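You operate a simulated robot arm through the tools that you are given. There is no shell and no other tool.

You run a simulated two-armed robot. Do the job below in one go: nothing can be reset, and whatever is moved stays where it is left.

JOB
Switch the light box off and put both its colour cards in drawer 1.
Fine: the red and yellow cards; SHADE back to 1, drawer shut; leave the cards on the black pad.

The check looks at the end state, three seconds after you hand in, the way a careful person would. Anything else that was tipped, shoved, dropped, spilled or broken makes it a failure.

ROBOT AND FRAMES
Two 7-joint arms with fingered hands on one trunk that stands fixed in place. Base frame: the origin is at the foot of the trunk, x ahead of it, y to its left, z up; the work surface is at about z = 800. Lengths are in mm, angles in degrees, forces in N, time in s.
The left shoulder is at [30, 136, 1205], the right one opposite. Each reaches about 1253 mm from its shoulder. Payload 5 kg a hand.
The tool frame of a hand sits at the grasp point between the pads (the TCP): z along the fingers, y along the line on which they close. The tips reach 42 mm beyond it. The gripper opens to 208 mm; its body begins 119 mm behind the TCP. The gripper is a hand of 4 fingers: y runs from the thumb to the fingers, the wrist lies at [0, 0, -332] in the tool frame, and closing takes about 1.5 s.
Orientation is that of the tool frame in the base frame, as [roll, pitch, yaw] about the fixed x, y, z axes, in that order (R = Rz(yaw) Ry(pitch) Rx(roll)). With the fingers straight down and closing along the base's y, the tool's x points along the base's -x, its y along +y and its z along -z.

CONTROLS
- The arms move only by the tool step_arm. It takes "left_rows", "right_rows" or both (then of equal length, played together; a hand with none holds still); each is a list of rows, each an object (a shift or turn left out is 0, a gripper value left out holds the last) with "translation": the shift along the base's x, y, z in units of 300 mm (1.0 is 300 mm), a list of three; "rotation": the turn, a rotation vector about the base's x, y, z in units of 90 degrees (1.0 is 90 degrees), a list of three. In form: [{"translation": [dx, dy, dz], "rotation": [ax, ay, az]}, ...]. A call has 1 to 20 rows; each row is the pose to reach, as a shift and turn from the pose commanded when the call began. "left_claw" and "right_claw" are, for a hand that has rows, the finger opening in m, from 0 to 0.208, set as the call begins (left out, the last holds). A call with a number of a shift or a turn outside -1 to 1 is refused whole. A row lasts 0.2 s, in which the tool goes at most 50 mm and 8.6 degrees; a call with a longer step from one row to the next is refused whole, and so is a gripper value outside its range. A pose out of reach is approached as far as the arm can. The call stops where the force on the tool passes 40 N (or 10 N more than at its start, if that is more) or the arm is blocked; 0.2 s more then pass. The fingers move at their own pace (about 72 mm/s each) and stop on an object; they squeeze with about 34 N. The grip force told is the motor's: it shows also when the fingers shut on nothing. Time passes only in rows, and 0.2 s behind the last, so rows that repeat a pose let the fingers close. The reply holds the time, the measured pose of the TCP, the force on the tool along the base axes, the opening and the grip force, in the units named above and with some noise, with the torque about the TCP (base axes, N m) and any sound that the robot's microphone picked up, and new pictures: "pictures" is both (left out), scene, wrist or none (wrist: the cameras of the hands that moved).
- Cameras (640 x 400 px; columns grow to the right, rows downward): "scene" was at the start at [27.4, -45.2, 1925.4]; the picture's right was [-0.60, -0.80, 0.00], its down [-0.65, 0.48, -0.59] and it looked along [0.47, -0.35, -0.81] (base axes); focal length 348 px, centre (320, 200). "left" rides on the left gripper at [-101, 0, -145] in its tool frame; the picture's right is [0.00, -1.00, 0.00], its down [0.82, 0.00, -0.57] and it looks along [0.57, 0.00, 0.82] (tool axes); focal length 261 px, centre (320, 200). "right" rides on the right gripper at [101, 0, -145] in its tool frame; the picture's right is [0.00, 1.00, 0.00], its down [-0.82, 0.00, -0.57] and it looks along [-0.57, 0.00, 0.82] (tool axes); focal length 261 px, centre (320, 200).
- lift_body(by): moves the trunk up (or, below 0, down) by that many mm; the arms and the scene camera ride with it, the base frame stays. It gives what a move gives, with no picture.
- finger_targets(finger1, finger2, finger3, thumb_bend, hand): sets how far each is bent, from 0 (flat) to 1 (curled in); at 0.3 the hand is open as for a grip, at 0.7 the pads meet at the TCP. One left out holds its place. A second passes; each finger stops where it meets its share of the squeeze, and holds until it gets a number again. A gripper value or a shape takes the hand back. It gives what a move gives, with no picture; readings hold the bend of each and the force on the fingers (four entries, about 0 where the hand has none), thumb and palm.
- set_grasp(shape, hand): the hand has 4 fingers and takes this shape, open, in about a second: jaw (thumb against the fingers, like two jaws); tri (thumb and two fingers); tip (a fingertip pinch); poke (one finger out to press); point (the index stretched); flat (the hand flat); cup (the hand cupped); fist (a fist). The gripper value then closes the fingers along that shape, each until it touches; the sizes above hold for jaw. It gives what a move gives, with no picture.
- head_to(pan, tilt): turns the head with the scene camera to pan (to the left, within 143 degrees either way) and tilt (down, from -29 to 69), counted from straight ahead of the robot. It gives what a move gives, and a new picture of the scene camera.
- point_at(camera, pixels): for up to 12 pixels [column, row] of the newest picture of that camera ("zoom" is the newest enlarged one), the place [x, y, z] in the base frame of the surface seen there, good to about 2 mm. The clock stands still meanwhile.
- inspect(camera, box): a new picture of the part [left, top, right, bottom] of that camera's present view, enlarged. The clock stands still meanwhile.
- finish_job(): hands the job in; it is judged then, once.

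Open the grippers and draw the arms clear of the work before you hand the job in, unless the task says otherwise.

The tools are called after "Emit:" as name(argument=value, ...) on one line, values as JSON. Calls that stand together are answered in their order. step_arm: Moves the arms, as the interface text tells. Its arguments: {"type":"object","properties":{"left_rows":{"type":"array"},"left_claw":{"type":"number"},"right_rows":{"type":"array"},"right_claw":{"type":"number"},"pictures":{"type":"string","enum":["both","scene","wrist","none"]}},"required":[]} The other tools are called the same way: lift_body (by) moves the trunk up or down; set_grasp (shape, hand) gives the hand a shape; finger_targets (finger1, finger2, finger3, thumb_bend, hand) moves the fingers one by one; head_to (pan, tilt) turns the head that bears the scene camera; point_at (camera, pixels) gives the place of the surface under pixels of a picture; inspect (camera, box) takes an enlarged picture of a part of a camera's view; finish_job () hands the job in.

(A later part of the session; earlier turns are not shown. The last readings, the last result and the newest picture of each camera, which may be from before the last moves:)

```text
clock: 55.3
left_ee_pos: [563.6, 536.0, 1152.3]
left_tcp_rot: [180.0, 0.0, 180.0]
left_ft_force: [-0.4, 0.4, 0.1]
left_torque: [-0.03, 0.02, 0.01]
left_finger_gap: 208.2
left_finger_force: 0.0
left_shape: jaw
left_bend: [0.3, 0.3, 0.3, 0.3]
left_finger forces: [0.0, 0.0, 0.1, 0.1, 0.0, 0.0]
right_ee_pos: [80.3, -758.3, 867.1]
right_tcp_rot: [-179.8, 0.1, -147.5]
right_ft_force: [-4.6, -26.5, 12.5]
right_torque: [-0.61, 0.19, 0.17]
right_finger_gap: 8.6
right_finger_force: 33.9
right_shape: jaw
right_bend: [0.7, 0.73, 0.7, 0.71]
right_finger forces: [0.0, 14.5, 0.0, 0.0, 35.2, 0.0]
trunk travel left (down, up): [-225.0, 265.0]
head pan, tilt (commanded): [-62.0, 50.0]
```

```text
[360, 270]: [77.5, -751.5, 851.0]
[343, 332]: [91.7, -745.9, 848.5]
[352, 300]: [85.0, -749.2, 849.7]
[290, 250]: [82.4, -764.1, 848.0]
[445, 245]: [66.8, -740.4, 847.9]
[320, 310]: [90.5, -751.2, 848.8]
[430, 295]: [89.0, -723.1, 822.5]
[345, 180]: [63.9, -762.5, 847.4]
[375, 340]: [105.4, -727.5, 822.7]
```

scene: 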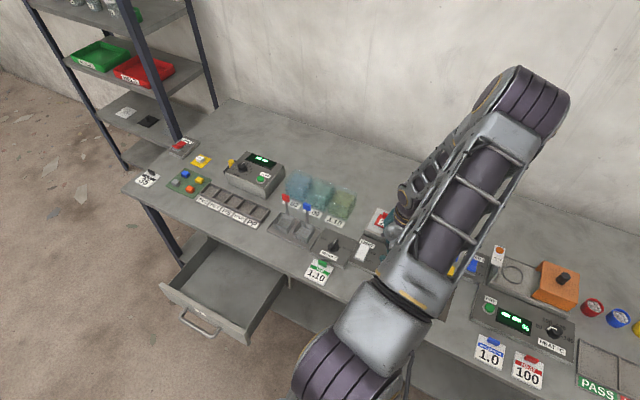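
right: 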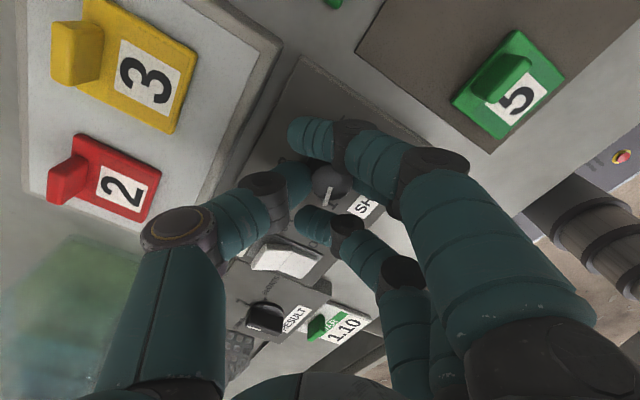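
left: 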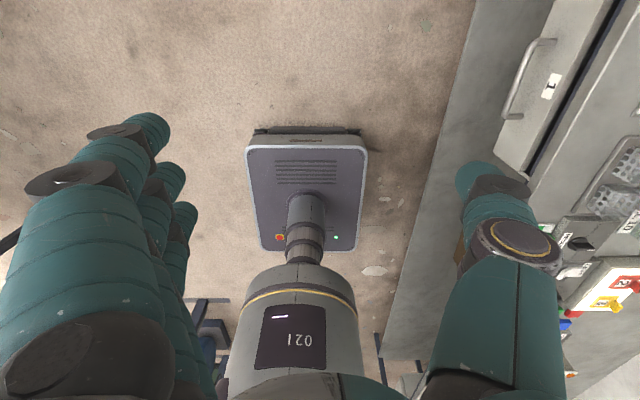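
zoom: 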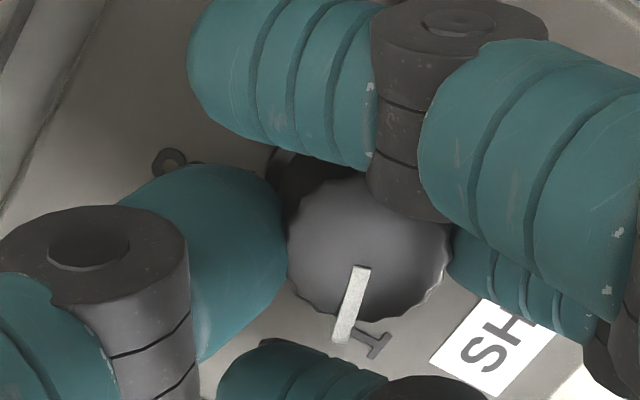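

The pointer is at about +20°, so 15.5° remain to the tick of 1. I turn that much more.

Emit:
step_arm(right_rows=[{"translation": [0.0025, 0.002, 0], "rotation": [0, 0, 0.06]}, {"translation": [0.004, 0.003, 0], "rotation": [0, 0, 0.12]}, {"translation": [0.005, 0.004, 0], "rotation": [0, 0, 0.172]}, {"translation": [0.005, 0.004, 0], "rotation": [0, 0, 0.172]}], pictures="wrist")

Emit:
inspect(camera="right", box=[240, 120, 400, 220])

```text
clock: 56.3
left_ee_pos: [563.3, 535.6, 1151.7]
left_tcp_rot: [-180.0, 0.1, -180.0]
left_ft_force: [0.6, -0.2, -0.5]
left_torque: [-0.05, 0.05, 0.01]
left_finger_gap: 207.9
left_finger_force: 0.1
left_shape: jaw
left_bend: [0.3, 0.3, 0.3, 0.3]
left_finger forces: [0.0, 0.0, 0.1, 0.0, 0.0, 0.0]
right_ee_pos: [82.7, -757.0, 868.1]
right_tcp_rot: [-179.9, -0.1, -132.4]
right_ft_force: [2.8, -25.2, 13.7]
right_torque: [-0.57, 0.09, 0.15]
right_finger_gap: 8.7
right_finger_force: 33.6
right_shape: jaw
right_bend: [0.7, 0.73, 0.7, 0.71]
right_finger forces: [0.0, 14.9, 0.0, 0.0, 33.9, 0.0]
trunk travel left (down, up): [-225.0, 265.0]
head pan, tilt (commanded): [-62.0, 50.0]
```

right: 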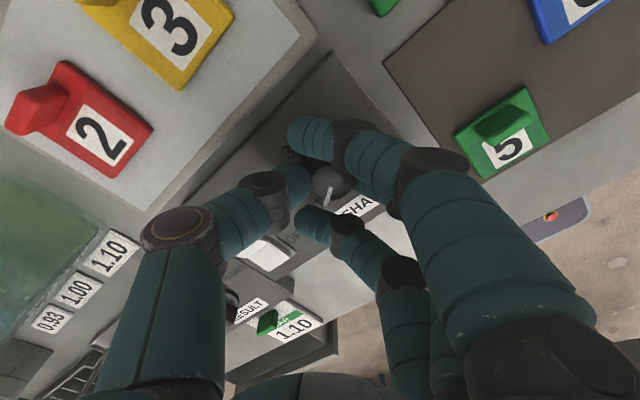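

```text
4.00 times, centred on (320, 170) of right
```

zoom: 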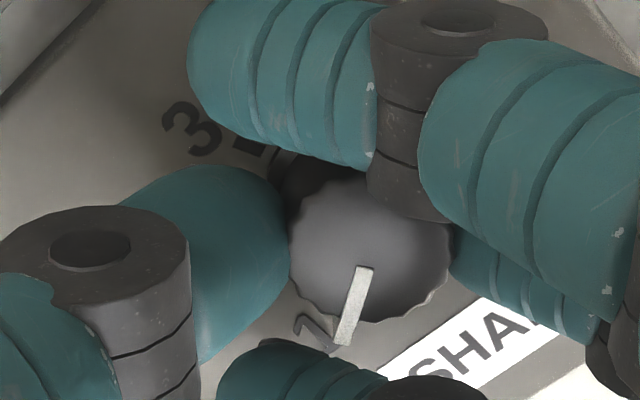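

Emit:
point_at(camera="zoom", pixels=[[362, 270], [347, 332], [354, 302], [290, 250], [445, 245], [345, 180], [320, 310]])

```text
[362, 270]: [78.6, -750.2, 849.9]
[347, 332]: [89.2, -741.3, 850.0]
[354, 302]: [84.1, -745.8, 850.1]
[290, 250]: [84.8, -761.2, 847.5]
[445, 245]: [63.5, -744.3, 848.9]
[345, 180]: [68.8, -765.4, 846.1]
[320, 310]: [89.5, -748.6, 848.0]
```

The pointer now stands at about +36–40°, on tick 1 (+35.6°). I open the hand and rise to check it with a free view.

Emit:
step_arm(right_rows=[{}, {}, {}, {}, {"translation": [0.0, 0.0, 0.06]}, {"translation": [0.0, 0.0, 0.16]}, {"translation": [0.0, 0.0, 0.3]}, {"translation": [0.0, 0.0, 0.45]}], right_claw=0.08, pictures="wrist")

Emit:
inspect(camera="right", box=[260, 70, 400, 180])

```text
clock: 58.1
left_ee_pos: [565.5, 537.1, 1150.0]
left_tcp_rot: [-179.9, -0.1, 179.9]
left_ft_force: [1.0, 0.1, -0.8]
left_torque: [-0.04, 0.21, -0.01]
left_finger_gap: 208.0
left_finger_force: 0.0
left_shape: jaw
left_bend: [0.3, 0.3, 0.3, 0.3]
left_finger forces: [0.1, 0.0, 0.0, 0.0, 0.2, 0.0]
right_ee_pos: [95.7, -749.9, 992.9]
right_tcp_rot: [179.9, -0.6, -132.5]
right_ft_force: [0.8, 0.6, 0.3]
right_torque: [-0.09, 0.09, -0.04]
right_finger_gap: 79.6
right_finger_force: 0.0
right_shape: jaw
right_bend: [0.73, 0.74, 0.73, 0.7]
right_finger forces: [0.0, 0.0, 0.0, 0.0, 0.0, 0.1]
right hand out of reach, approached as far as the arm can: row 8
trunk travel left (down, up): [-225.0, 265.0]
head pan, tilt (commanded): [-62.0, 50.0]
```

right: 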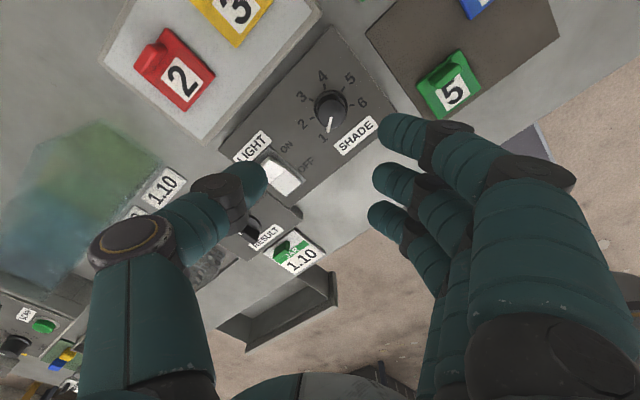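

```text
3.64 times, centred on (330, 125) of right
```

zoom: 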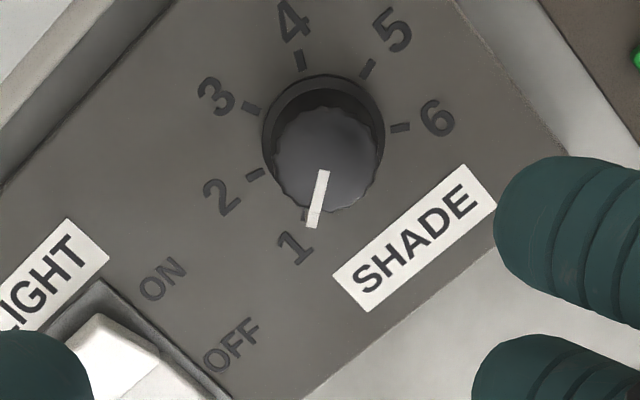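

The pointer covers the tick of 1. I measure its direction against the ticks to make sure.

Emit:
point_at(camera="zoom", pixels=[[324, 174], [312, 222], [305, 213], [256, 174], [252, 107], [299, 60], [368, 68], [400, 127], [318, 200]])

```text
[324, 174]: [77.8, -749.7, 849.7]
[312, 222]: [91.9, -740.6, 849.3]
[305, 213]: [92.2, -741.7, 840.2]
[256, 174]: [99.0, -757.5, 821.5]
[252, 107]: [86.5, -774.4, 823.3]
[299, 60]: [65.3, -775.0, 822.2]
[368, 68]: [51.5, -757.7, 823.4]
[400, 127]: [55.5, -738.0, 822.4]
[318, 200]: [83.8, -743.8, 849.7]
```

SHADE points at 1 (pointer 33–35°, tick 35°). Now the cards: I turn the hand back to straight and move above the red card's tab ([162, -908]).

Emit:
step_arm(right_rows=[{"translation": [0.03, -0.05, 0.0], "rotation": [0, 0, -0.088]}, {"translation": [0.06, -0.1, 0.0], "rotation": [0, 0, -0.176]}, {"translation": [0.1, -0.16, 0.0], "rotation": [0, 0, -0.264]}, {"translation": [0.14, -0.22, 0.0], "rotation": [0, 0, -0.352]}, {"translation": [0.18, -0.28, 0.0], "rotation": [0, 0, -0.44]}, {"translation": [0.21, -0.34, 0.0], "rotation": [0, 0, -0.528]}])

```text
clock: 59.5
left_ee_pos: [564.6, 534.4, 1151.4]
left_tcp_rot: [-179.9, 0.0, 179.9]
left_ft_force: [0.8, 0.0, -0.8]
left_torque: [0.03, 0.09, 0.02]
left_finger_gap: 208.0
left_finger_force: 0.0
left_shape: jaw
left_bend: [0.3, 0.3, 0.3, 0.3]
left_finger forces: [0.0, 0.0, 0.1, 0.1, 0.0, 0.1]
right_ee_pos: [158.6, -855.5, 990.8]
right_tcp_rot: [180.0, 0.0, 179.9]
right_ft_force: [-0.5, 0.0, -0.4]
right_torque: [0.06, -0.01, -0.03]
right_finger_gap: 79.6
right_finger_force: 0.1
right_shape: jaw
right_bend: [0.73, 0.74, 0.73, 0.7]
right_finger forces: [0.1, 0.1, 0.0, 0.1, 0.1, 0.0]
trunk travel left (down, up): [-225.0, 265.0]
head pan, tilt (commanded): [-62.0, 50.0]
```

scene: 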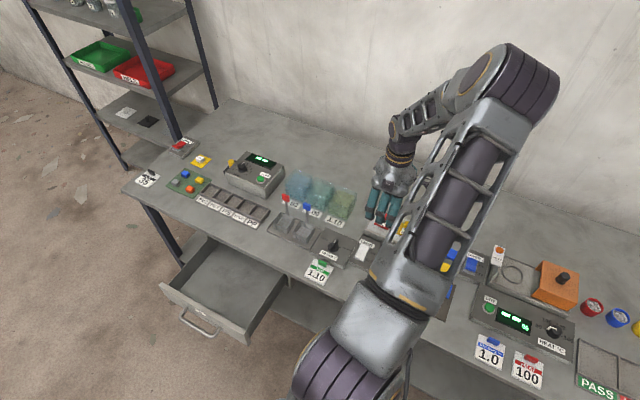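
right: 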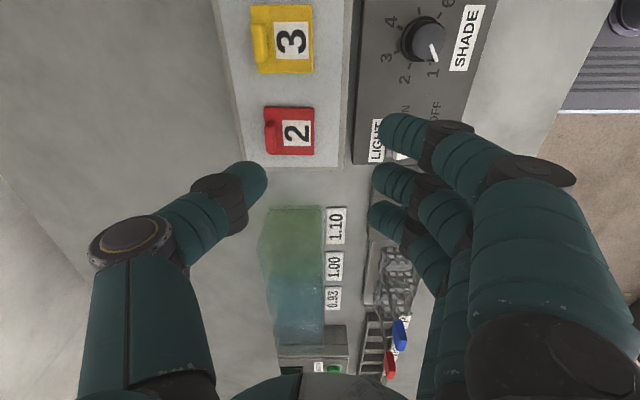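

The hand is straight above the box; the red card is at px (290,130). I measure its tab precisely.

Emit:
inspect(camera="right", box=[220, 70, 380, 180])

```text
3.64 times, centred on (300, 125) of right
```

zoom: 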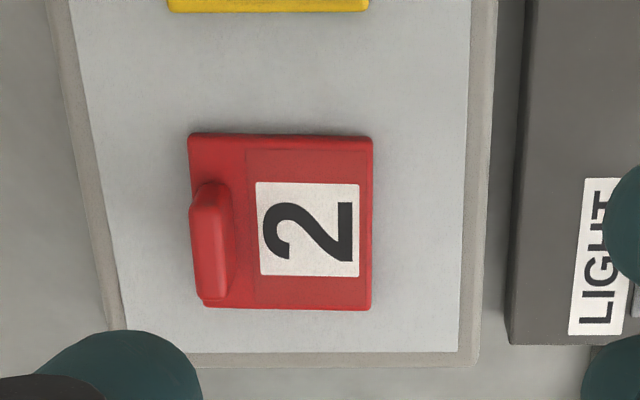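

Emit:
point_at(camera="zoom", pixels=[[190, 137], [370, 140], [368, 306], [202, 302], [210, 200], [210, 290], [193, 245], [228, 245], [232, 190], [210, 185], [240, 280], [222, 290]])

```text
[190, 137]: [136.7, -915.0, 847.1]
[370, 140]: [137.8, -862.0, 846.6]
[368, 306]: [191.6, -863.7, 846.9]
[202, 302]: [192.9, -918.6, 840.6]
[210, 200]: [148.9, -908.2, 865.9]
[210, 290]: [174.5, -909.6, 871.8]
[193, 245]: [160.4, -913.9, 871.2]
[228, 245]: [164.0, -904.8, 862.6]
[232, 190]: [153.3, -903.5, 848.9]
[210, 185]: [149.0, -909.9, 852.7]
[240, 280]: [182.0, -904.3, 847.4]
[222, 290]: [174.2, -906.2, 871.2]
```

The tab spans x 149–176, y -915 to -904, top z 872. I place the TCP at [162.5, -914, 896], so the tips pass about 3–10 mm above the card, and look before closing.

Emit:
step_arm(right_rows=[{"translation": [0.007, -0.1, 0.0]}, {"translation": [0.013, -0.195, -0.05]}, {"translation": [0.013, -0.195, -0.15]}, {"translation": [0.013, -0.195, -0.24]}, {"translation": [0.013, -0.195, -0.29]}, {"translation": [0.013, -0.195, -0.315]}])

```text
clock: 60.9
left_ee_pos: [563.5, 536.8, 1151.8]
left_tcp_rot: [179.9, -0.1, -179.9]
left_ft_force: [-0.5, -0.5, 0.2]
left_torque: [-0.01, 0.02, 0.0]
left_finger_gap: 207.9
left_finger_force: 0.1
left_shape: jaw
left_bend: [0.3, 0.3, 0.3, 0.3]
left_finger forces: [0.0, 0.0, 0.1, 0.1, 0.0, 0.0]
right_ee_pos: [160.0, -912.3, 895.4]
right_tcp_rot: [-179.9, 0.1, -179.8]
right_ft_force: [0.4, -0.6, 0.3]
right_torque: [0.01, -0.01, 0.0]
right_finger_gap: 79.7
right_finger_force: 0.0
right_shape: jaw
right_bend: [0.73, 0.74, 0.73, 0.7]
right_finger forces: [0.0, 0.0, 0.0, 0.0, 0.0, 0.0]
trunk travel left (down, up): [-225.0, 265.0]
head pan, tilt (commanded): [-62.0, 50.0]
```

scene: 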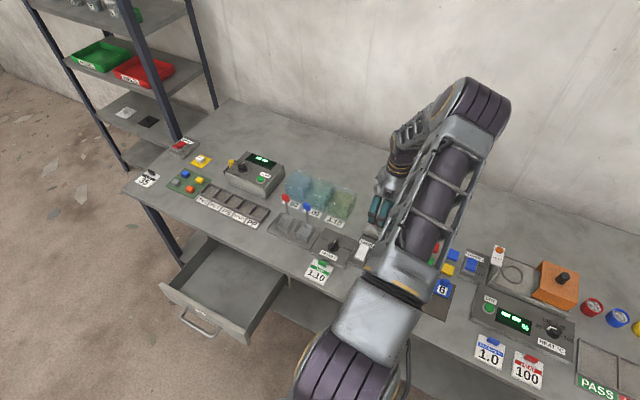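
right: 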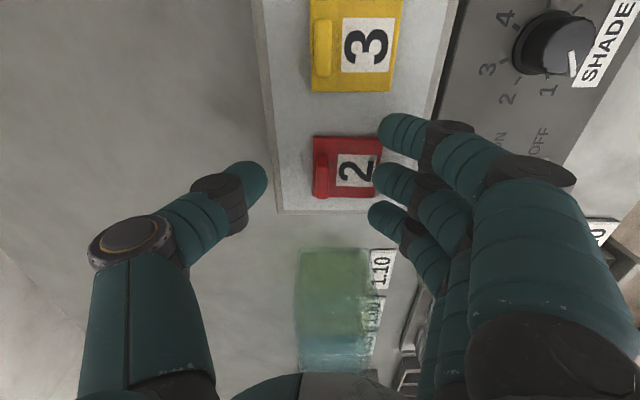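

The tab (px 322,172) lies between thumb and middle finger. I close the hand on it.

Emit:
step_arm(right_rows=[{}, {}, {}, {}, {}, {}, {}], right_claw=0.0, pictures="wrist")

```text
clock: 62.5
left_ee_pos: [562.5, 536.9, 1150.6]
left_tcp_rot: [-180.0, -0.1, 180.0]
left_ft_force: [0.9, 0.6, -0.9]
left_torque: [-0.03, -0.03, 0.02]
left_finger_gap: 207.6
left_finger_force: 0.1
left_shape: jaw
left_bend: [0.3, 0.3, 0.3, 0.3]
left_finger forces: [0.1, 0.0, 0.0, 0.1, 0.1, 0.0]
right_ee_pos: [160.5, -912.2, 897.1]
right_tcp_rot: [-180.0, 0.1, -179.8]
right_ft_force: [-0.9, -1.1, 4.3]
right_torque: [0.12, 0.0, -0.03]
right_finger_gap: 0.0
right_finger_force: 33.8
right_shape: jaw
right_bend: [0.7, 0.66, 0.7, 0.71]
right_finger forces: [0.0, 20.6, 0.1, 0.0, 22.0, 0.0]
trunk travel left (down, up): [-225.0, 265.0]
head pan, tilt (commanded): [-62.0, 50.0]
```

right: 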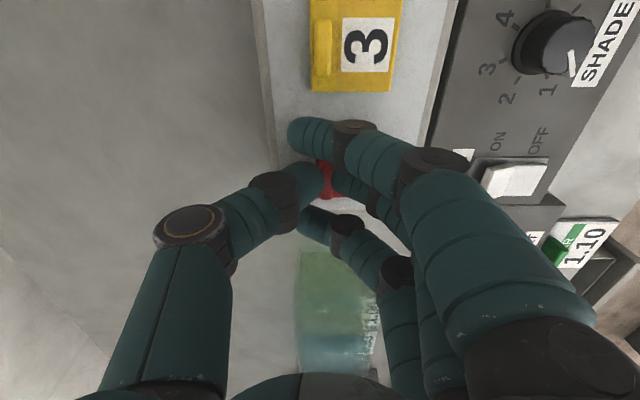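

The tab is held (finger 20.6 N, thumb 22 N). I lift gently and look.

Emit:
step_arm(right_rows=[{"translation": [0, 0, 0.03]}, {"translation": [0, 0, 0.08]}, {"translation": [0, 0, 0.15]}, {"translation": [0, 0, 0.23]}])

Emit:
inspect(camera="right", box=[220, 100, 420, 225])

```text
clock: 63.5
left_ee_pos: [562.7, 536.9, 1151.4]
left_tcp_rot: [180.0, 0.0, 180.0]
left_ft_force: [-0.8, 0.7, 0.4]
left_torque: [-0.07, -0.01, 0.0]
left_finger_gap: 208.0
left_finger_force: 0.1
left_shape: jaw
left_bend: [0.3, 0.3, 0.3, 0.3]
left_finger forces: [0.0, 0.1, 0.0, 0.0, 0.0, 0.1]
right_ee_pos: [163.1, -910.9, 967.6]
right_tcp_rot: [-179.9, 0.1, -179.8]
right_ft_force: [-0.4, 0.4, -0.4]
right_torque: [-0.09, -0.03, 0.01]
right_finger_gap: 0.0
right_finger_force: 34.2
right_shape: jaw
right_bend: [0.7, 0.66, 0.7, 0.72]
right_finger forces: [0.0, 17.8, 0.1, 0.1, 17.8, 0.0]
trunk travel left (down, up): [-225.0, 265.0]
head pan, tilt (commanded): [-62.0, 50.0]
```

scene: 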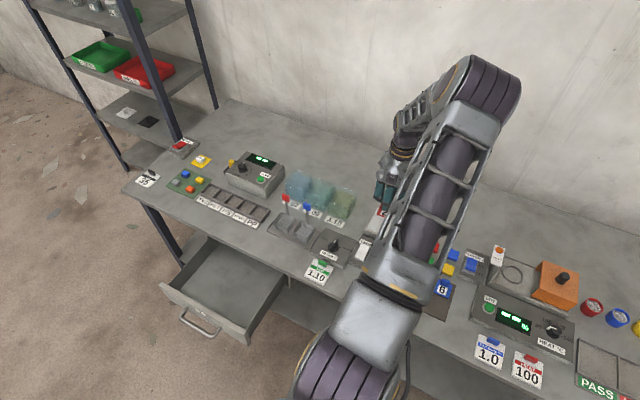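
right: 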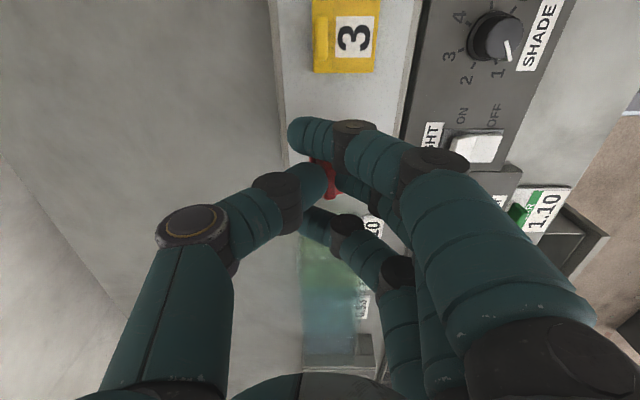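

```text
3.20 times, centred on (320, 162) of right
```

zoom: 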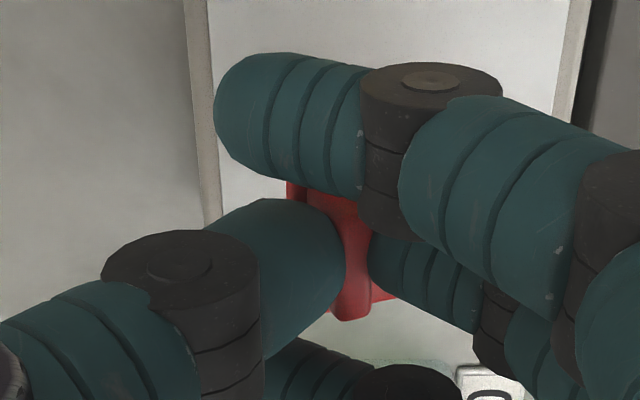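

The red card hangs from the tab between thumb and middle finger. I raise it and carry it toward the drawer.

Emit:
step_arm(right_rows=[{"translation": [0, 0.04, 0.12]}, {"translation": [0.05, 0.15, 0.22]}, {"translation": [0.12, 0.28, 0.27]}, {"translation": [0.2, 0.41, 0.27]}, {"translation": [0.28, 0.54, 0.27]}, {"translation": [0.36, 0.67, 0.27]}, {"translation": [0.45, 0.79, 0.27]}, {"translation": [0.55, 0.9, 0.27]}], pictures="none")

Emit:
step_arm(right_rows=[{"translation": [0.12, 0.1, 0]}, {"translation": [0.24, 0.2, 0]}, {"translation": [0.36, 0.3, 0]}, {"translation": [0.48, 0.4, 0]}, {"translation": [0.6, 0.5, 0]}, {"translation": [0.7, 0.58, 0]}, {"translation": [0.775, 0.63, 0]}])

```text
clock: 65.3
left_ee_pos: [564.4, 536.3, 1150.8]
left_tcp_rot: [179.9, -0.2, 179.8]
left_ft_force: [0.2, -0.5, -1.1]
left_torque: [-0.05, 0.1, -0.04]
left_finger_gap: 207.9
left_finger_force: 0.0
left_shape: jaw
left_bend: [0.3, 0.3, 0.3, 0.3]
left_finger forces: [0.1, 0.0, 0.0, 0.1, 0.0, 0.0]
right_ee_pos: [326.4, -644.3, 1046.1]
right_tcp_rot: [-179.9, 0.0, -179.9]
right_ft_force: [-0.2, 0.5, 0.0]
right_torque: [-0.01, 0.01, -0.02]
right_finger_gap: 0.0
right_finger_force: 34.5
right_shape: jaw
right_bend: [0.7, 0.66, 0.7, 0.72]
right_finger forces: [0.1, 17.9, 0.0, 0.0, 17.8, 0.1]
trunk travel left (down, up): [-225.0, 265.0]
head pan, tilt (commanded): [-62.0, 50.0]
```

```text
clock: 66.9
left_ee_pos: [564.2, 537.0, 1150.7]
left_tcp_rot: [-180.0, 0.0, -180.0]
left_ft_force: [-0.8, 0.2, 0.0]
left_torque: [0.0, 0.05, -0.01]
left_finger_gap: 207.7
left_finger_force: 0.0
left_shape: jaw
left_bend: [0.3, 0.3, 0.3, 0.3]
left_finger forces: [0.0, 0.1, 0.0, 0.1, 0.1, 0.1]
right_ee_pos: [560.0, -455.2, 1046.4]
right_tcp_rot: [-179.9, 0.0, -180.0]
right_ft_force: [0.2, -0.4, -0.7]
right_torque: [0.03, 0.01, 0.02]
right_finger_gap: 0.2
right_finger_force: 33.4
right_shape: jaw
right_bend: [0.7, 0.66, 0.7, 0.72]
right_finger forces: [0.0, 17.8, 0.1, 0.0, 17.7, 0.0]
trunk travel left (down, up): [-225.0, 265.0]
head pan, tilt (commanded): [-62.0, 50.0]
```

scene: 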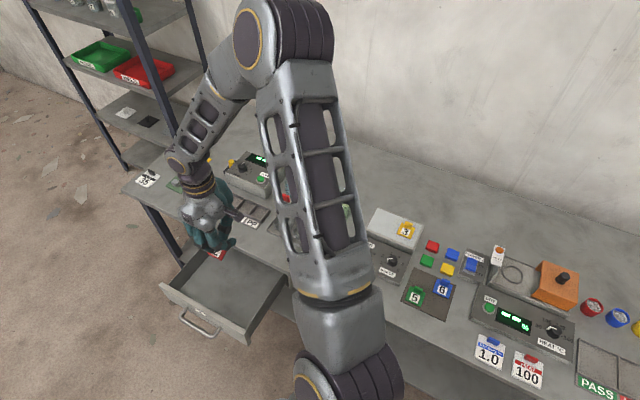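
right: 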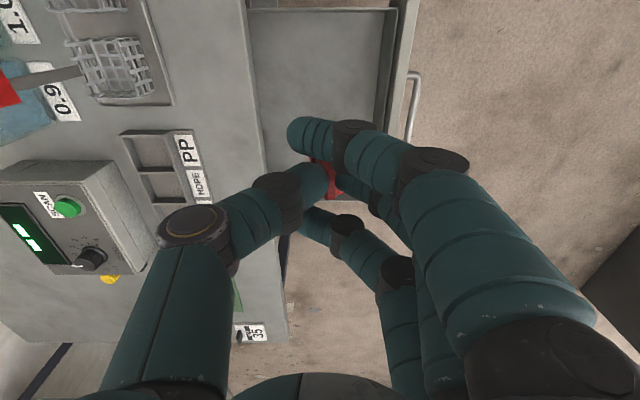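

The card is held above the drawer. I measure how far the knuckles stick out to be sure they clear the drawer front and bench edge.

Emit:
point_at(camera="right", pixels=[[462, 155], [435, 160], [470, 170], [195, 225], [165, 240], [240, 190], [330, 185], [380, 130], [270, 20], [395, 60], [500, 220], [140, 330]])

```text
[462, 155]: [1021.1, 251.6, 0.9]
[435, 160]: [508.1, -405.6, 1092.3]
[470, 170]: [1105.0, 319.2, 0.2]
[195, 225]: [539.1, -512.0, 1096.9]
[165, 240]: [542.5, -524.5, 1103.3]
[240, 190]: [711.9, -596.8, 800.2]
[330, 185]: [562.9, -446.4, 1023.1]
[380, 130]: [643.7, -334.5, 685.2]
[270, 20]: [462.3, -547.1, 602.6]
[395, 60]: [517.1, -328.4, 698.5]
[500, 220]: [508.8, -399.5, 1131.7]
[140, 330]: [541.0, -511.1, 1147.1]
```

Knuckles reach only about ±65 mm from the TCP, so y = -438 is safe. I lower the card toward the drawer.

Emit:
step_arm(right_rows=[{"translation": [0, 0.055, -0.1]}, {"translation": [0, 0.055, -0.25]}, {"translation": [0, 0.055, -0.4]}, {"translation": [0, 0.055, -0.55]}, {"translation": [0, 0.055, -0.7]}, {"translation": [0, 0.055, -0.85]}, {"translation": [0, 0.055, -0.98]}])

```text
clock: 68.5
left_ee_pos: [563.9, 536.1, 1151.2]
left_tcp_rot: [180.0, -0.1, 180.0]
left_ft_force: [0.5, -0.6, 0.4]
left_torque: [0.04, 0.08, -0.01]
left_finger_gap: 207.9
left_finger_force: 0.0
left_shape: jaw
left_bend: [0.3, 0.3, 0.3, 0.3]
left_finger forces: [0.1, 0.0, 0.0, 0.0, 0.0, 0.0]
right_ee_pos: [558.6, -437.4, 749.5]
right_tcp_rot: [-179.8, 0.0, -179.9]
right_ft_force: [1.4, -1.2, 0.1]
right_torque: [0.16, 0.16, 0.0]
right_finger_gap: 0.0
right_finger_force: 33.6
right_shape: jaw
right_bend: [0.7, 0.66, 0.7, 0.72]
right_finger forces: [0.0, 17.9, 0.0, 0.1, 17.6, 0.0]
trunk travel left (down, up): [-225.0, 265.0]
head pan, tilt (commanded): [-62.0, 50.0]
```

scene: 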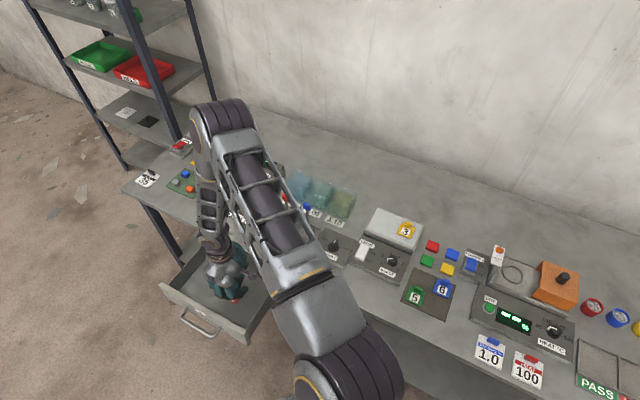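
right: 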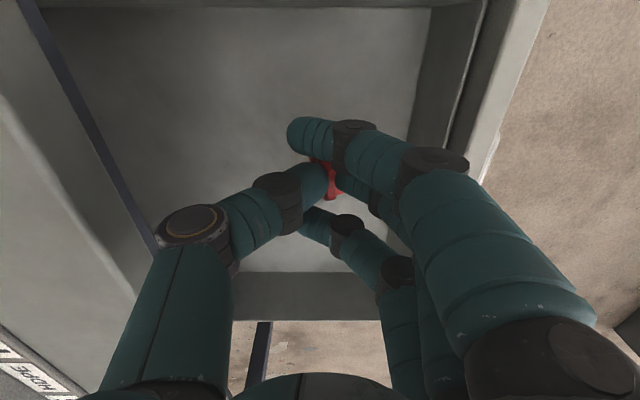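

The hand is inside the drawer opening without contact. I lower the last 88 mm gently until the card is at the floor.

Emit:
step_arm(right_rows=[{"translation": [0, 0, -0.09]}, {"translation": [0, 0, -0.17]}, {"translation": [0, 0, -0.23]}, {"translation": [0, 0, -0.26]}, {"translation": [0, 0, -0.275]}, {"translation": [0, 0, -0.285]}, {"translation": [0, 0, -0.29]}], pictures="wrist")

```text
clock: 70.1
left_ee_pos: [562.8, 537.5, 1151.4]
left_tcp_rot: [-179.9, 0.0, -180.0]
left_ft_force: [-1.0, 1.2, 0.0]
left_torque: [0.01, 0.0, 0.02]
left_finger_gap: 207.8
left_finger_force: 0.1
left_shape: jaw
left_bend: [0.3, 0.3, 0.3, 0.3]
left_finger forces: [0.1, 0.1, 0.1, 0.0, 0.0, 0.0]
right_ee_pos: [558.3, -438.6, 665.8]
right_tcp_rot: [-179.9, 0.1, -179.8]
right_ft_force: [0.2, -1.4, 5.0]
right_torque: [0.15, -0.05, -0.02]
right_finger_gap: 0.0
right_finger_force: 33.9
right_shape: jaw
right_bend: [0.7, 0.66, 0.7, 0.72]
right_finger forces: [0.0, 18.1, 0.0, 0.1, 20.3, 0.0]
trunk travel left (down, up): [-225.0, 265.0]
head pan, tilt (commanded): [-62.0, 50.0]
```

right: 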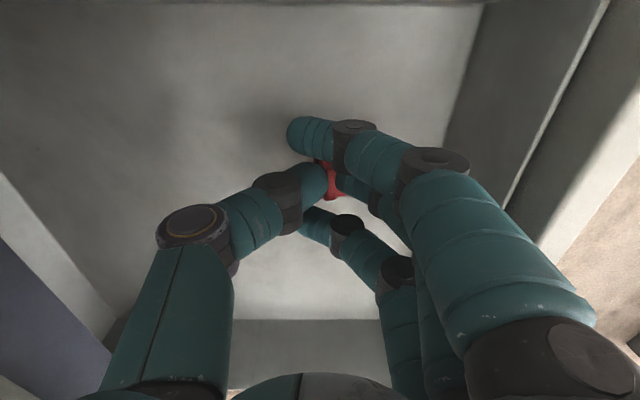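

A 5 N upward force shows the card touches the floor. I open the hand moderately to let go.

Emit:
step_arm(right_rows=[{}, {}, {}, {}, {}], right_claw=0.06, pictures="wrist")

```text
clock: 71.3
left_ee_pos: [563.9, 537.4, 1150.7]
left_tcp_rot: [-180.0, 0.0, 180.0]
left_ft_force: [0.7, 0.2, 0.2]
left_torque: [-0.01, -0.04, -0.03]
left_finger_gap: 207.9
left_finger_force: 0.0
left_shape: jaw
left_bend: [0.3, 0.3, 0.3, 0.3]
left_finger forces: [0.1, 0.1, 0.1, 0.0, 0.0, 0.1]
right_ee_pos: [556.5, -437.6, 666.8]
right_tcp_rot: [-179.9, 0.1, -179.8]
right_ft_force: [-0.2, -0.1, -0.2]
right_torque: [0.01, -0.02, 0.01]
right_finger_gap: 59.4
right_finger_force: 0.0
right_shape: jaw
right_bend: [0.73, 0.73, 0.73, 0.7]
right_finger forces: [0.0, 0.0, 0.0, 0.0, 0.0, 0.0]
trunk travel left (down, up): [-225.0, 265.0]
head pan, tilt (commanded): [-62.0, 50.0]
```

right: 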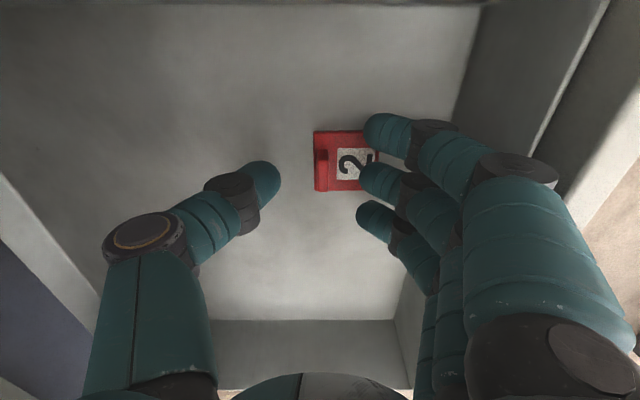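

The red card lies flat in the drawer (px 340,160). I lift the hand out and head back for the yellow card.

Emit:
step_arm(right_rows=[{"translation": [0, 0, 0.06]}, {"translation": [0, 0, 0.18]}, {"translation": [0, 0, 0.33]}, {"translation": [0, 0, 0.49]}, {"translation": [0, 0, 0.65]}, {"translation": [0, 0, 0.81]}, {"translation": [0, 0, 0.97]}], pictures="wrist")

Emit:
step_arm(right_rows=[{"translation": [-0.03, -0.02, 0.13]}, {"translation": [-0.12, -0.1, 0.2]}, {"translation": [-0.23, -0.19, 0.27]}, {"translation": [-0.35, -0.29, 0.28]}, {"translation": [-0.47, -0.39, 0.28]}, {"translation": [-0.59, -0.49, 0.28]}, {"translation": [-0.71, -0.59, 0.28]}, {"translation": [-0.82, -0.7, 0.28]}], pictures="none")

Emit:
step_arm(right_rows=[{"translation": [-0.09, -0.11, 0]}, {"translation": [-0.18, -0.22, 0]}, {"translation": [-0.27, -0.33, 0]}, {"translation": [-0.36, -0.44, 0]}, {"translation": [-0.45, -0.55, 0]}, {"translation": [-0.54, -0.64, 0]}, {"translation": [-0.63, -0.7, -0.03]}, {"translation": [-0.73, -0.71, -0.08]}])

```text
clock: 72.9
left_ee_pos: [561.1, 538.2, 1151.8]
left_tcp_rot: [180.0, 0.1, -180.0]
left_ft_force: [-1.0, 0.7, -0.6]
left_torque: [-0.08, -0.1, -0.01]
left_finger_gap: 207.8
left_finger_force: 0.0
left_shape: jaw
left_bend: [0.3, 0.3, 0.3, 0.3]
left_finger forces: [0.0, 0.0, 0.0, 0.0, 0.1, 0.0]
right_ee_pos: [555.1, -435.8, 959.2]
right_tcp_rot: [-180.0, 0.0, -179.8]
right_ft_force: [-1.4, 0.2, -0.4]
right_torque: [-0.08, -0.17, 0.0]
right_finger_gap: 59.3
right_finger_force: 0.1
right_shape: jaw
right_bend: [0.73, 0.73, 0.73, 0.7]
right_finger forces: [0.0, 0.0, 0.0, 0.0, 0.1, 0.0]
trunk travel left (down, up): [-225.0, 265.0]
head pan, tilt (commanded): [-62.0, 50.0]
```

right: 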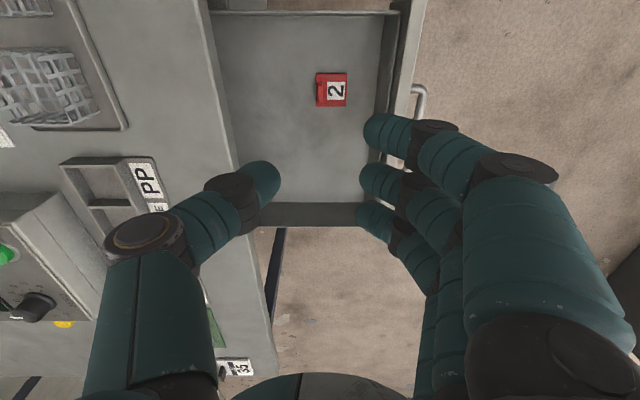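

```text
clock: 74.7
left_ee_pos: [561.6, 536.5, 1152.3]
left_tcp_rot: [179.9, 0.0, -179.8]
left_ft_force: [0.3, -0.5, -0.6]
left_torque: [0.02, -0.08, 0.02]
left_finger_gap: 208.2
left_finger_force: 0.1
left_shape: jaw
left_bend: [0.3, 0.3, 0.3, 0.3]
left_finger forces: [0.1, 0.0, 0.1, 0.1, 0.1, 0.0]
right_ee_pos: [312.3, -646.5, 1042.0]
right_tcp_rot: [-180.0, 0.2, -179.7]
right_ft_force: [-0.4, -0.6, -0.3]
right_torque: [0.02, -0.03, 0.03]
right_finger_gap: 59.5
right_finger_force: 0.0
right_shape: jaw
right_bend: [0.73, 0.73, 0.73, 0.7]
right_finger forces: [0.0, 0.0, 0.0, 0.0, 0.1, 0.0]
trunk travel left (down, up): [-225.0, 265.0]
head pan, tilt (commanded): [-62.0, 50.0]
```

```text
clock: 76.5
left_ee_pos: [563.0, 536.0, 1152.6]
left_tcp_rot: [180.0, 0.0, -179.9]
left_ft_force: [-0.7, -0.2, 0.5]
left_torque: [-0.02, -0.12, 0.04]
left_finger_gap: 208.1
left_finger_force: 0.1
left_shape: jaw
left_bend: [0.3, 0.3, 0.3, 0.3]
left_finger forces: [0.0, 0.0, 0.0, 0.0, 0.1, 0.0]
right_ee_pos: [93.3, -859.3, 1014.6]
right_tcp_rot: [-179.9, 0.2, -179.7]
right_ft_force: [0.8, 0.0, -0.1]
right_torque: [0.01, 0.04, -0.02]
right_finger_gap: 59.6
right_finger_force: 0.1
right_shape: jaw
right_bend: [0.73, 0.73, 0.73, 0.7]
right_finger forces: [0.0, 0.1, 0.0, 0.0, 0.0, 0.0]
trunk travel left (down, up): [-225.0, 265.0]
head pan, tilt (commanded): [-62.0, 50.0]
```

scene: 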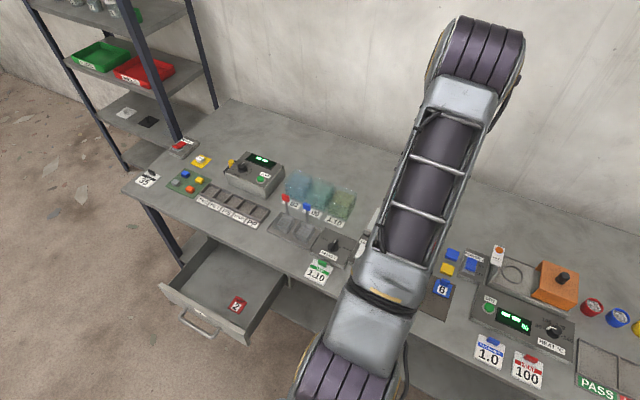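
right: 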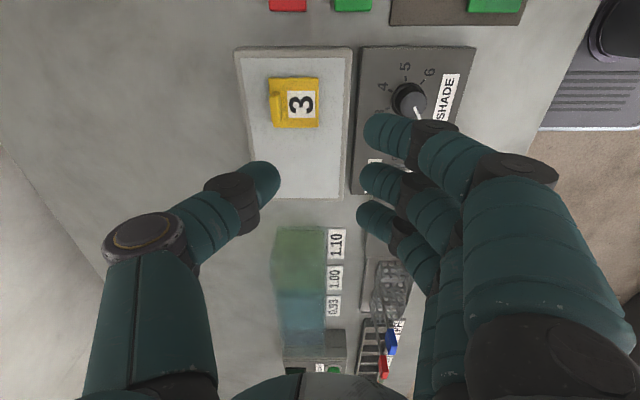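

The hand is over the box again; the yellow card is at px (295,103). I enlarge and measure its tab.

Emit:
inspect(camera="right", box=[220, 50, 380, 160])

```text
3.64 times, centred on (300, 105) of right
```

zoom: 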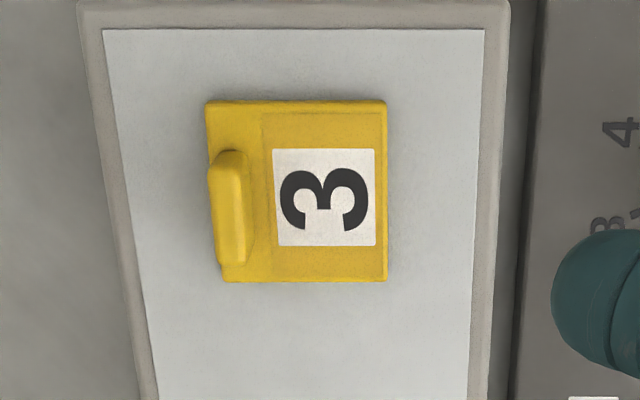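

Emit:
point_at(camera="zoom", pixels=[[208, 104], [384, 104], [384, 278], [226, 278], [228, 160], [228, 255], [212, 205], [240, 205], [225, 205], [245, 240], [222, 262]])

```text
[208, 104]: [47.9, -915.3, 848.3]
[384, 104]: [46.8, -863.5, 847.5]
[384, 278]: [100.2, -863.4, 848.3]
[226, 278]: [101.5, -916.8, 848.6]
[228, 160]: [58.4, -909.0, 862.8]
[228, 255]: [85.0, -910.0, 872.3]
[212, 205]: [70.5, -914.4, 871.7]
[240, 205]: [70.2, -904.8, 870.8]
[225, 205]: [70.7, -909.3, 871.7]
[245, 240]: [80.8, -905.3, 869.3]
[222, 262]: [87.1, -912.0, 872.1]
```

The yellow tab centre is [74, -909.5], top z = 872. I go to the same relative place as before: TCP [72.5, -912.5, 896].

Emit:
step_arm(right_rows=[{"translation": [-0.035, -0.09, 0.0]}, {"translation": [-0.069, -0.177, -0.05]}, {"translation": [-0.069, -0.177, -0.17]}, {"translation": [-0.069, -0.177, -0.28]}, {"translation": [-0.069, -0.177, -0.35]}, {"translation": [-0.069, -0.177, -0.38]}, {"translation": [-0.069, -0.177, -0.395]}], right_claw=0.08)

```text
clock: 78.1
left_ee_pos: [564.1, 536.6, 1150.3]
left_tcp_rot: [-180.0, 0.1, -179.9]
left_ft_force: [-0.4, 0.2, -1.0]
left_torque: [-0.05, 0.02, 0.0]
left_finger_gap: 207.6
left_finger_force: 0.1
left_shape: jaw
left_bend: [0.3, 0.3, 0.3, 0.3]
left_finger forces: [0.0, 0.1, 0.1, 0.0, 0.0, 0.0]
right_ee_pos: [70.8, -912.7, 898.6]
right_tcp_rot: [-179.9, 0.0, -179.8]
right_ft_force: [0.5, -0.2, 0.7]
right_torque: [-0.02, -0.02, -0.02]
right_finger_gap: 79.5
right_finger_force: 0.0
right_shape: jaw
right_bend: [0.73, 0.73, 0.73, 0.7]
right_finger forces: [0.1, 0.1, 0.1, 0.0, 0.0, 0.0]
trunk travel left (down, up): [-225.0, 265.0]
head pan, tilt (commanded): [-62.0, 50.0]
```

scene: 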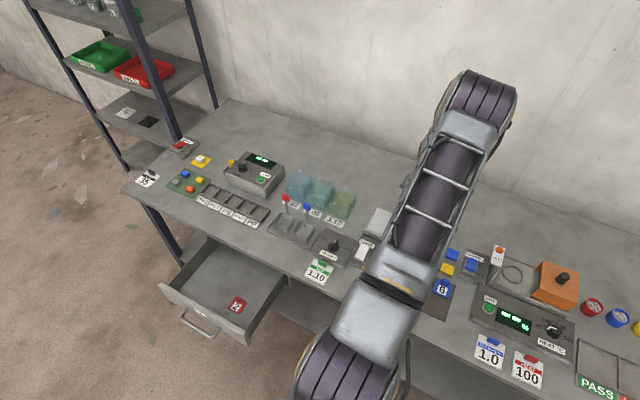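
right: 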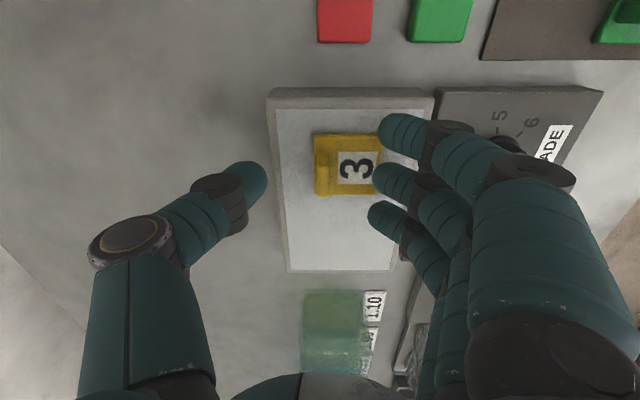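

The tab (px 324,168) is well placed. I lower 2 mm and close.

Emit:
step_arm(right_rows=[{"translation": [0.004, 0, -0.008]}, {"translation": [0.004, 0, -0.008]}, {"translation": [0.004, 0, -0.008]}, {"translation": [0.004, 0, -0.008]}, {"translation": [0.004, 0, -0.008]}, {"translation": [0.004, 0, -0.008]}, {"translation": [0.004, 0, -0.008]}], right_claw=0.0, pictures="wrist")

```text
clock: 79.7
left_ee_pos: [564.5, 536.7, 1151.4]
left_tcp_rot: [180.0, 0.0, 179.9]
left_ft_force: [0.5, -0.4, 0.5]
left_torque: [-0.03, 0.0, 0.0]
left_finger_gap: 207.7
left_finger_force: 0.1
left_shape: jaw
left_bend: [0.3, 0.3, 0.3, 0.3]
left_finger forces: [0.0, 0.0, 0.0, 0.1, 0.1, 0.1]
right_ee_pos: [74.1, -912.2, 897.7]
right_tcp_rot: [-179.9, 0.1, -179.9]
right_ft_force: [0.2, -1.1, 4.8]
right_torque: [0.17, -0.01, -0.04]
right_finger_gap: 0.1
right_finger_force: 33.4
right_shape: jaw
right_bend: [0.7, 0.66, 0.7, 0.71]
right_finger forces: [0.0, 20.2, 0.0, 0.1, 21.8, 0.0]
trunk travel left (down, up): [-225.0, 265.0]
head pan, tilt (commanded): [-62.0, 50.0]
```

right: 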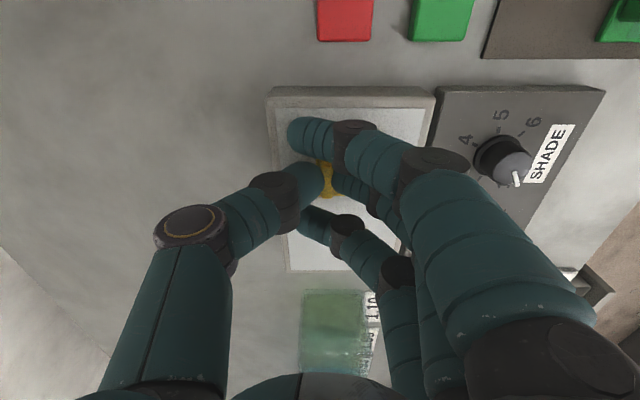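

The yellow tab is held (20 N / 22 N). I lift it and carry it toward the drawer.

Emit:
step_arm(right_rows=[{"translation": [0, 0, 0.03]}, {"translation": [0, 0, 0.1]}, {"translation": [0, 0, 0.22]}, {"translation": [0.02, 0.02, 0.36]}, {"translation": [0.08, 0.08, 0.48]}, {"translation": [0.18, 0.18, 0.5]}, {"translation": [0.29, 0.29, 0.5]}, {"translation": [0.4, 0.4, 0.5]}, {"translation": [0.51, 0.51, 0.5]}, {"translation": [0.62, 0.62, 0.5]}, {"translation": [0.73, 0.73, 0.5]}, {"translation": [0.84, 0.84, 0.5]}, {"translation": [0.94, 0.94, 0.5]}], pictures="wrist")

```text
clock: 82.5
left_ee_pos: [565.1, 537.3, 1152.1]
left_tcp_rot: [179.9, -0.2, 179.9]
left_ft_force: [0.9, 0.7, 0.1]
left_torque: [-0.02, 0.07, 0.01]
left_finger_gap: 208.0
left_finger_force: 0.0
left_shape: jaw
left_bend: [0.3, 0.3, 0.3, 0.3]
left_finger forces: [0.1, 0.1, 0.0, 0.1, 0.1, 0.1]
right_ee_pos: [354.3, -631.3, 1046.6]
right_tcp_rot: [-179.9, 0.0, 180.0]
right_ft_force: [0.0, 0.5, 0.2]
right_torque: [-0.04, 0.02, -0.01]
right_finger_gap: 0.0
right_finger_force: 34.6
right_shape: jaw
right_bend: [0.7, 0.65, 0.7, 0.72]
right_finger forces: [0.1, 17.8, 0.0, 0.0, 17.6, 0.0]
trunk travel left (down, up): [-225.0, 265.0]
head pan, tilt (commanded): [-62.0, 50.0]
```

right: 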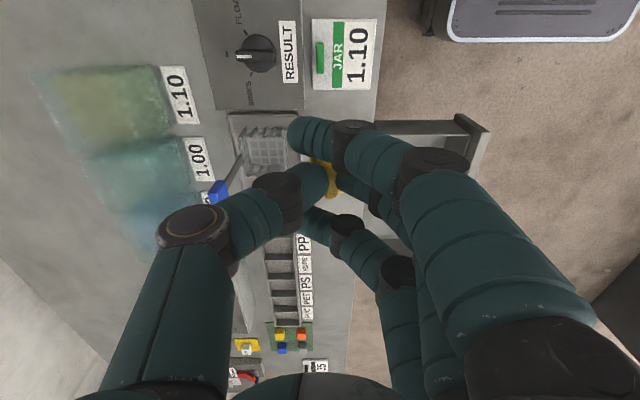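

The yellow card is still held. I carry it on over the drawer, to the free side beside the red card.

Emit:
step_arm(right_rows=[{"translation": [0.12, 0.085, 0]}, {"translation": [0.24, 0.17, 0]}, {"translation": [0.36, 0.255, 0]}, {"translation": [0.48, 0.34, 0]}, {"translation": [0.6, 0.425, 0]}, {"translation": [0.72, 0.51, 0]}, {"translation": [0.84, 0.6, 0]}, {"translation": [0.97, 0.645, 0]}], pictures="none")

Emit:
step_arm(right_rows=[{"translation": [0.06, 0, -0.05]}, {"translation": [0.12, 0, -0.15]}, {"translation": [0.12, 0, -0.3]}, {"translation": [0.12, 0, -0.45]}, {"translation": [0.12, 0, -0.6]}, {"translation": [0.12, 0, -0.75]}, {"translation": [0.12, 0, -0.9]}, {"translation": [0.12, 0, -0.98]}])

```text
clock: 84.3
left_ee_pos: [565.3, 534.9, 1150.1]
left_tcp_rot: [180.0, -0.1, 179.9]
left_ft_force: [1.9, -1.3, -1.0]
left_torque: [-0.02, 0.16, -0.03]
left_finger_gap: 208.0
left_finger_force: 0.0
left_shape: jaw
left_bend: [0.3, 0.3, 0.3, 0.3]
left_finger forces: [0.0, 0.0, 0.0, 0.1, 0.1, 0.0]
right_ee_pos: [650.2, -439.9, 1044.2]
right_tcp_rot: [-179.9, -0.1, -179.8]
right_ft_force: [0.4, -1.1, -1.0]
right_torque: [0.06, 0.04, 0.01]
right_finger_gap: 0.2
right_finger_force: 33.7
right_shape: jaw
right_bend: [0.7, 0.65, 0.7, 0.72]
right_finger forces: [0.1, 17.6, 0.0, 0.0, 17.6, 0.0]
trunk travel left (down, up): [-225.0, 265.0]
head pan, tilt (commanded): [-62.0, 50.0]
```

```text
clock: 86.1
left_ee_pos: [563.9, 537.4, 1151.8]
left_tcp_rot: [-180.0, 0.2, 180.0]
left_ft_force: [0.5, -0.3, -0.5]
left_torque: [-0.06, -0.05, 0.0]
left_finger_gap: 207.8
left_finger_force: 0.1
left_shape: jaw
left_bend: [0.3, 0.3, 0.3, 0.3]
left_finger forces: [0.1, 0.1, 0.0, 0.0, 0.0, 0.1]
right_ee_pos: [684.6, -436.7, 751.4]
right_tcp_rot: [-179.9, 0.1, -179.9]
right_ft_force: [1.2, -0.8, 0.8]
right_torque: [0.07, 0.11, 0.03]
right_finger_gap: 0.0
right_finger_force: 34.3
right_shape: jaw
right_bend: [0.7, 0.65, 0.7, 0.72]
right_finger forces: [0.1, 17.6, 0.0, 0.1, 17.5, 0.0]
trunk travel left (down, up): [-225.0, 265.0]
head pan, tilt (commanded): [-62.0, 50.0]
```

scene: 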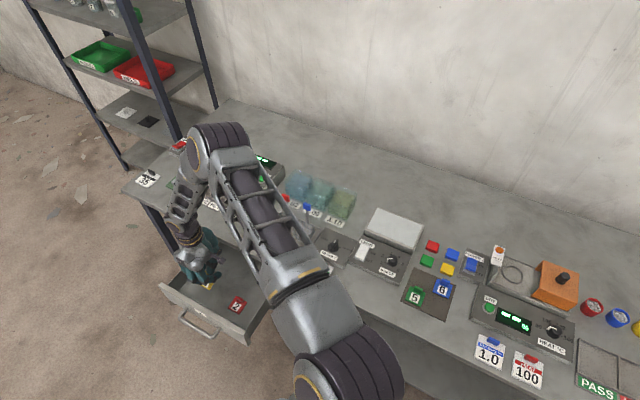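
right: 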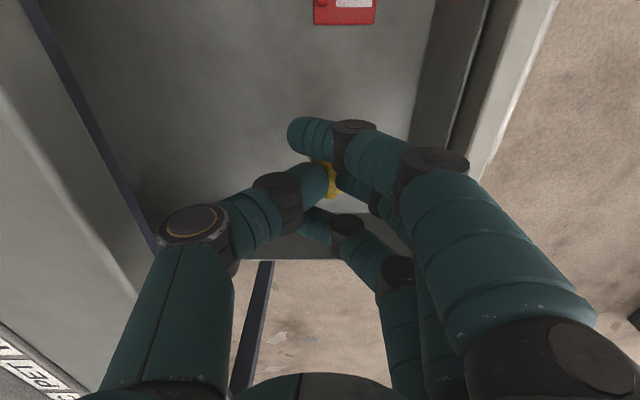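

The yellow card is inside the drawer opening, beside the red card (px 345,10). I lower it to the floor.

Emit:
step_arm(right_rows=[{"translation": [0, 0, -0.09]}, {"translation": [0, 0, -0.17]}, {"translation": [0, 0, -0.23]}, {"translation": [0, 0, -0.26]}, {"translation": [0, 0, -0.275]}, {"translation": [0, 0, -0.285]}, {"translation": [0, 0, -0.292]}], pictures="wrist")

Emit:
step_arm(right_rows=[{}, {}, {}, {}, {}], right_claw=0.06, pictures="wrist")

```text
clock: 87.7
left_ee_pos: [563.5, 537.3, 1151.5]
left_tcp_rot: [-180.0, 0.0, 180.0]
left_ft_force: [0.1, 0.4, 1.6]
left_torque: [0.04, 0.01, 0.01]
left_finger_gap: 207.5
left_finger_force: 0.2
left_shape: jaw
left_bend: [0.3, 0.3, 0.3, 0.3]
left_finger forces: [0.0, 0.1, 0.1, 0.0, 0.0, 0.1]
right_ee_pos: [682.5, -437.6, 664.3]
right_tcp_rot: [-179.9, 0.1, -179.8]
right_ft_force: [0.5, -1.4, 4.4]
right_torque: [0.19, -0.01, -0.02]
right_finger_gap: 0.0
right_finger_force: 33.5
right_shape: jaw
right_bend: [0.7, 0.65, 0.7, 0.72]
right_finger forces: [0.0, 18.4, 0.0, 0.0, 20.4, 0.0]
trunk travel left (down, up): [-225.0, 265.0]
head pan, tilt (commanded): [-62.0, 50.0]
```

right: 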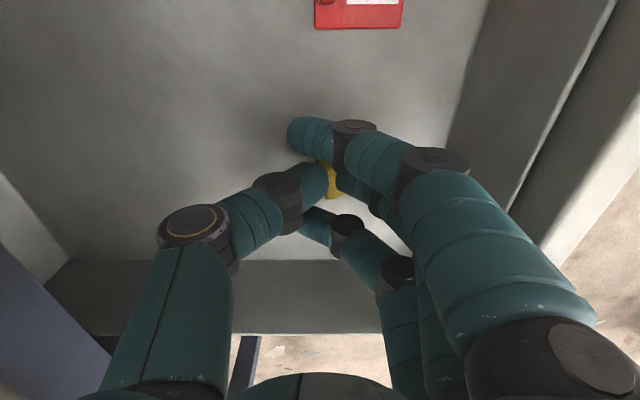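

```text
clock: 88.9
left_ee_pos: [563.5, 536.7, 1151.3]
left_tcp_rot: [-180.0, 0.1, -179.9]
left_ft_force: [0.4, 0.1, 0.0]
left_torque: [0.01, -0.02, 0.0]
left_finger_gap: 207.7
left_finger_force: 0.1
left_shape: jaw
left_bend: [0.3, 0.3, 0.3, 0.3]
left_finger forces: [0.1, 0.1, 0.0, 0.0, 0.0, 0.1]
right_ee_pos: [683.1, -438.0, 665.5]
right_tcp_rot: [-179.9, 0.2, -179.8]
right_ft_force: [-0.2, 0.4, 0.0]
right_torque: [0.01, -0.01, -0.01]
right_finger_gap: 59.4
right_finger_force: 0.1
right_shape: jaw
right_bend: [0.73, 0.73, 0.73, 0.7]
right_finger forces: [0.0, 0.0, 0.0, 0.0, 0.0, 0.1]
trunk travel left (down, up): [-225.0, 265.0]
head pan, tilt (commanded): [-62.0, 50.0]
```

right: 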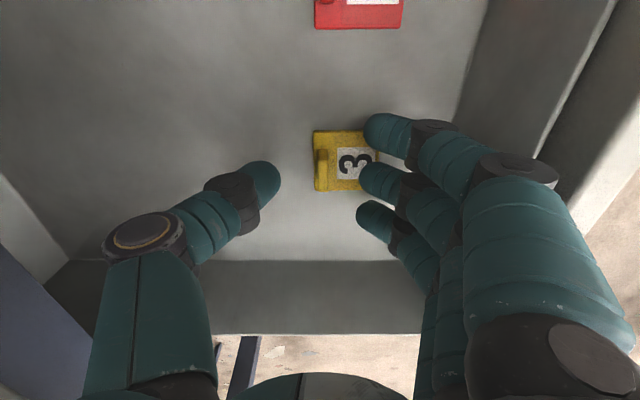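

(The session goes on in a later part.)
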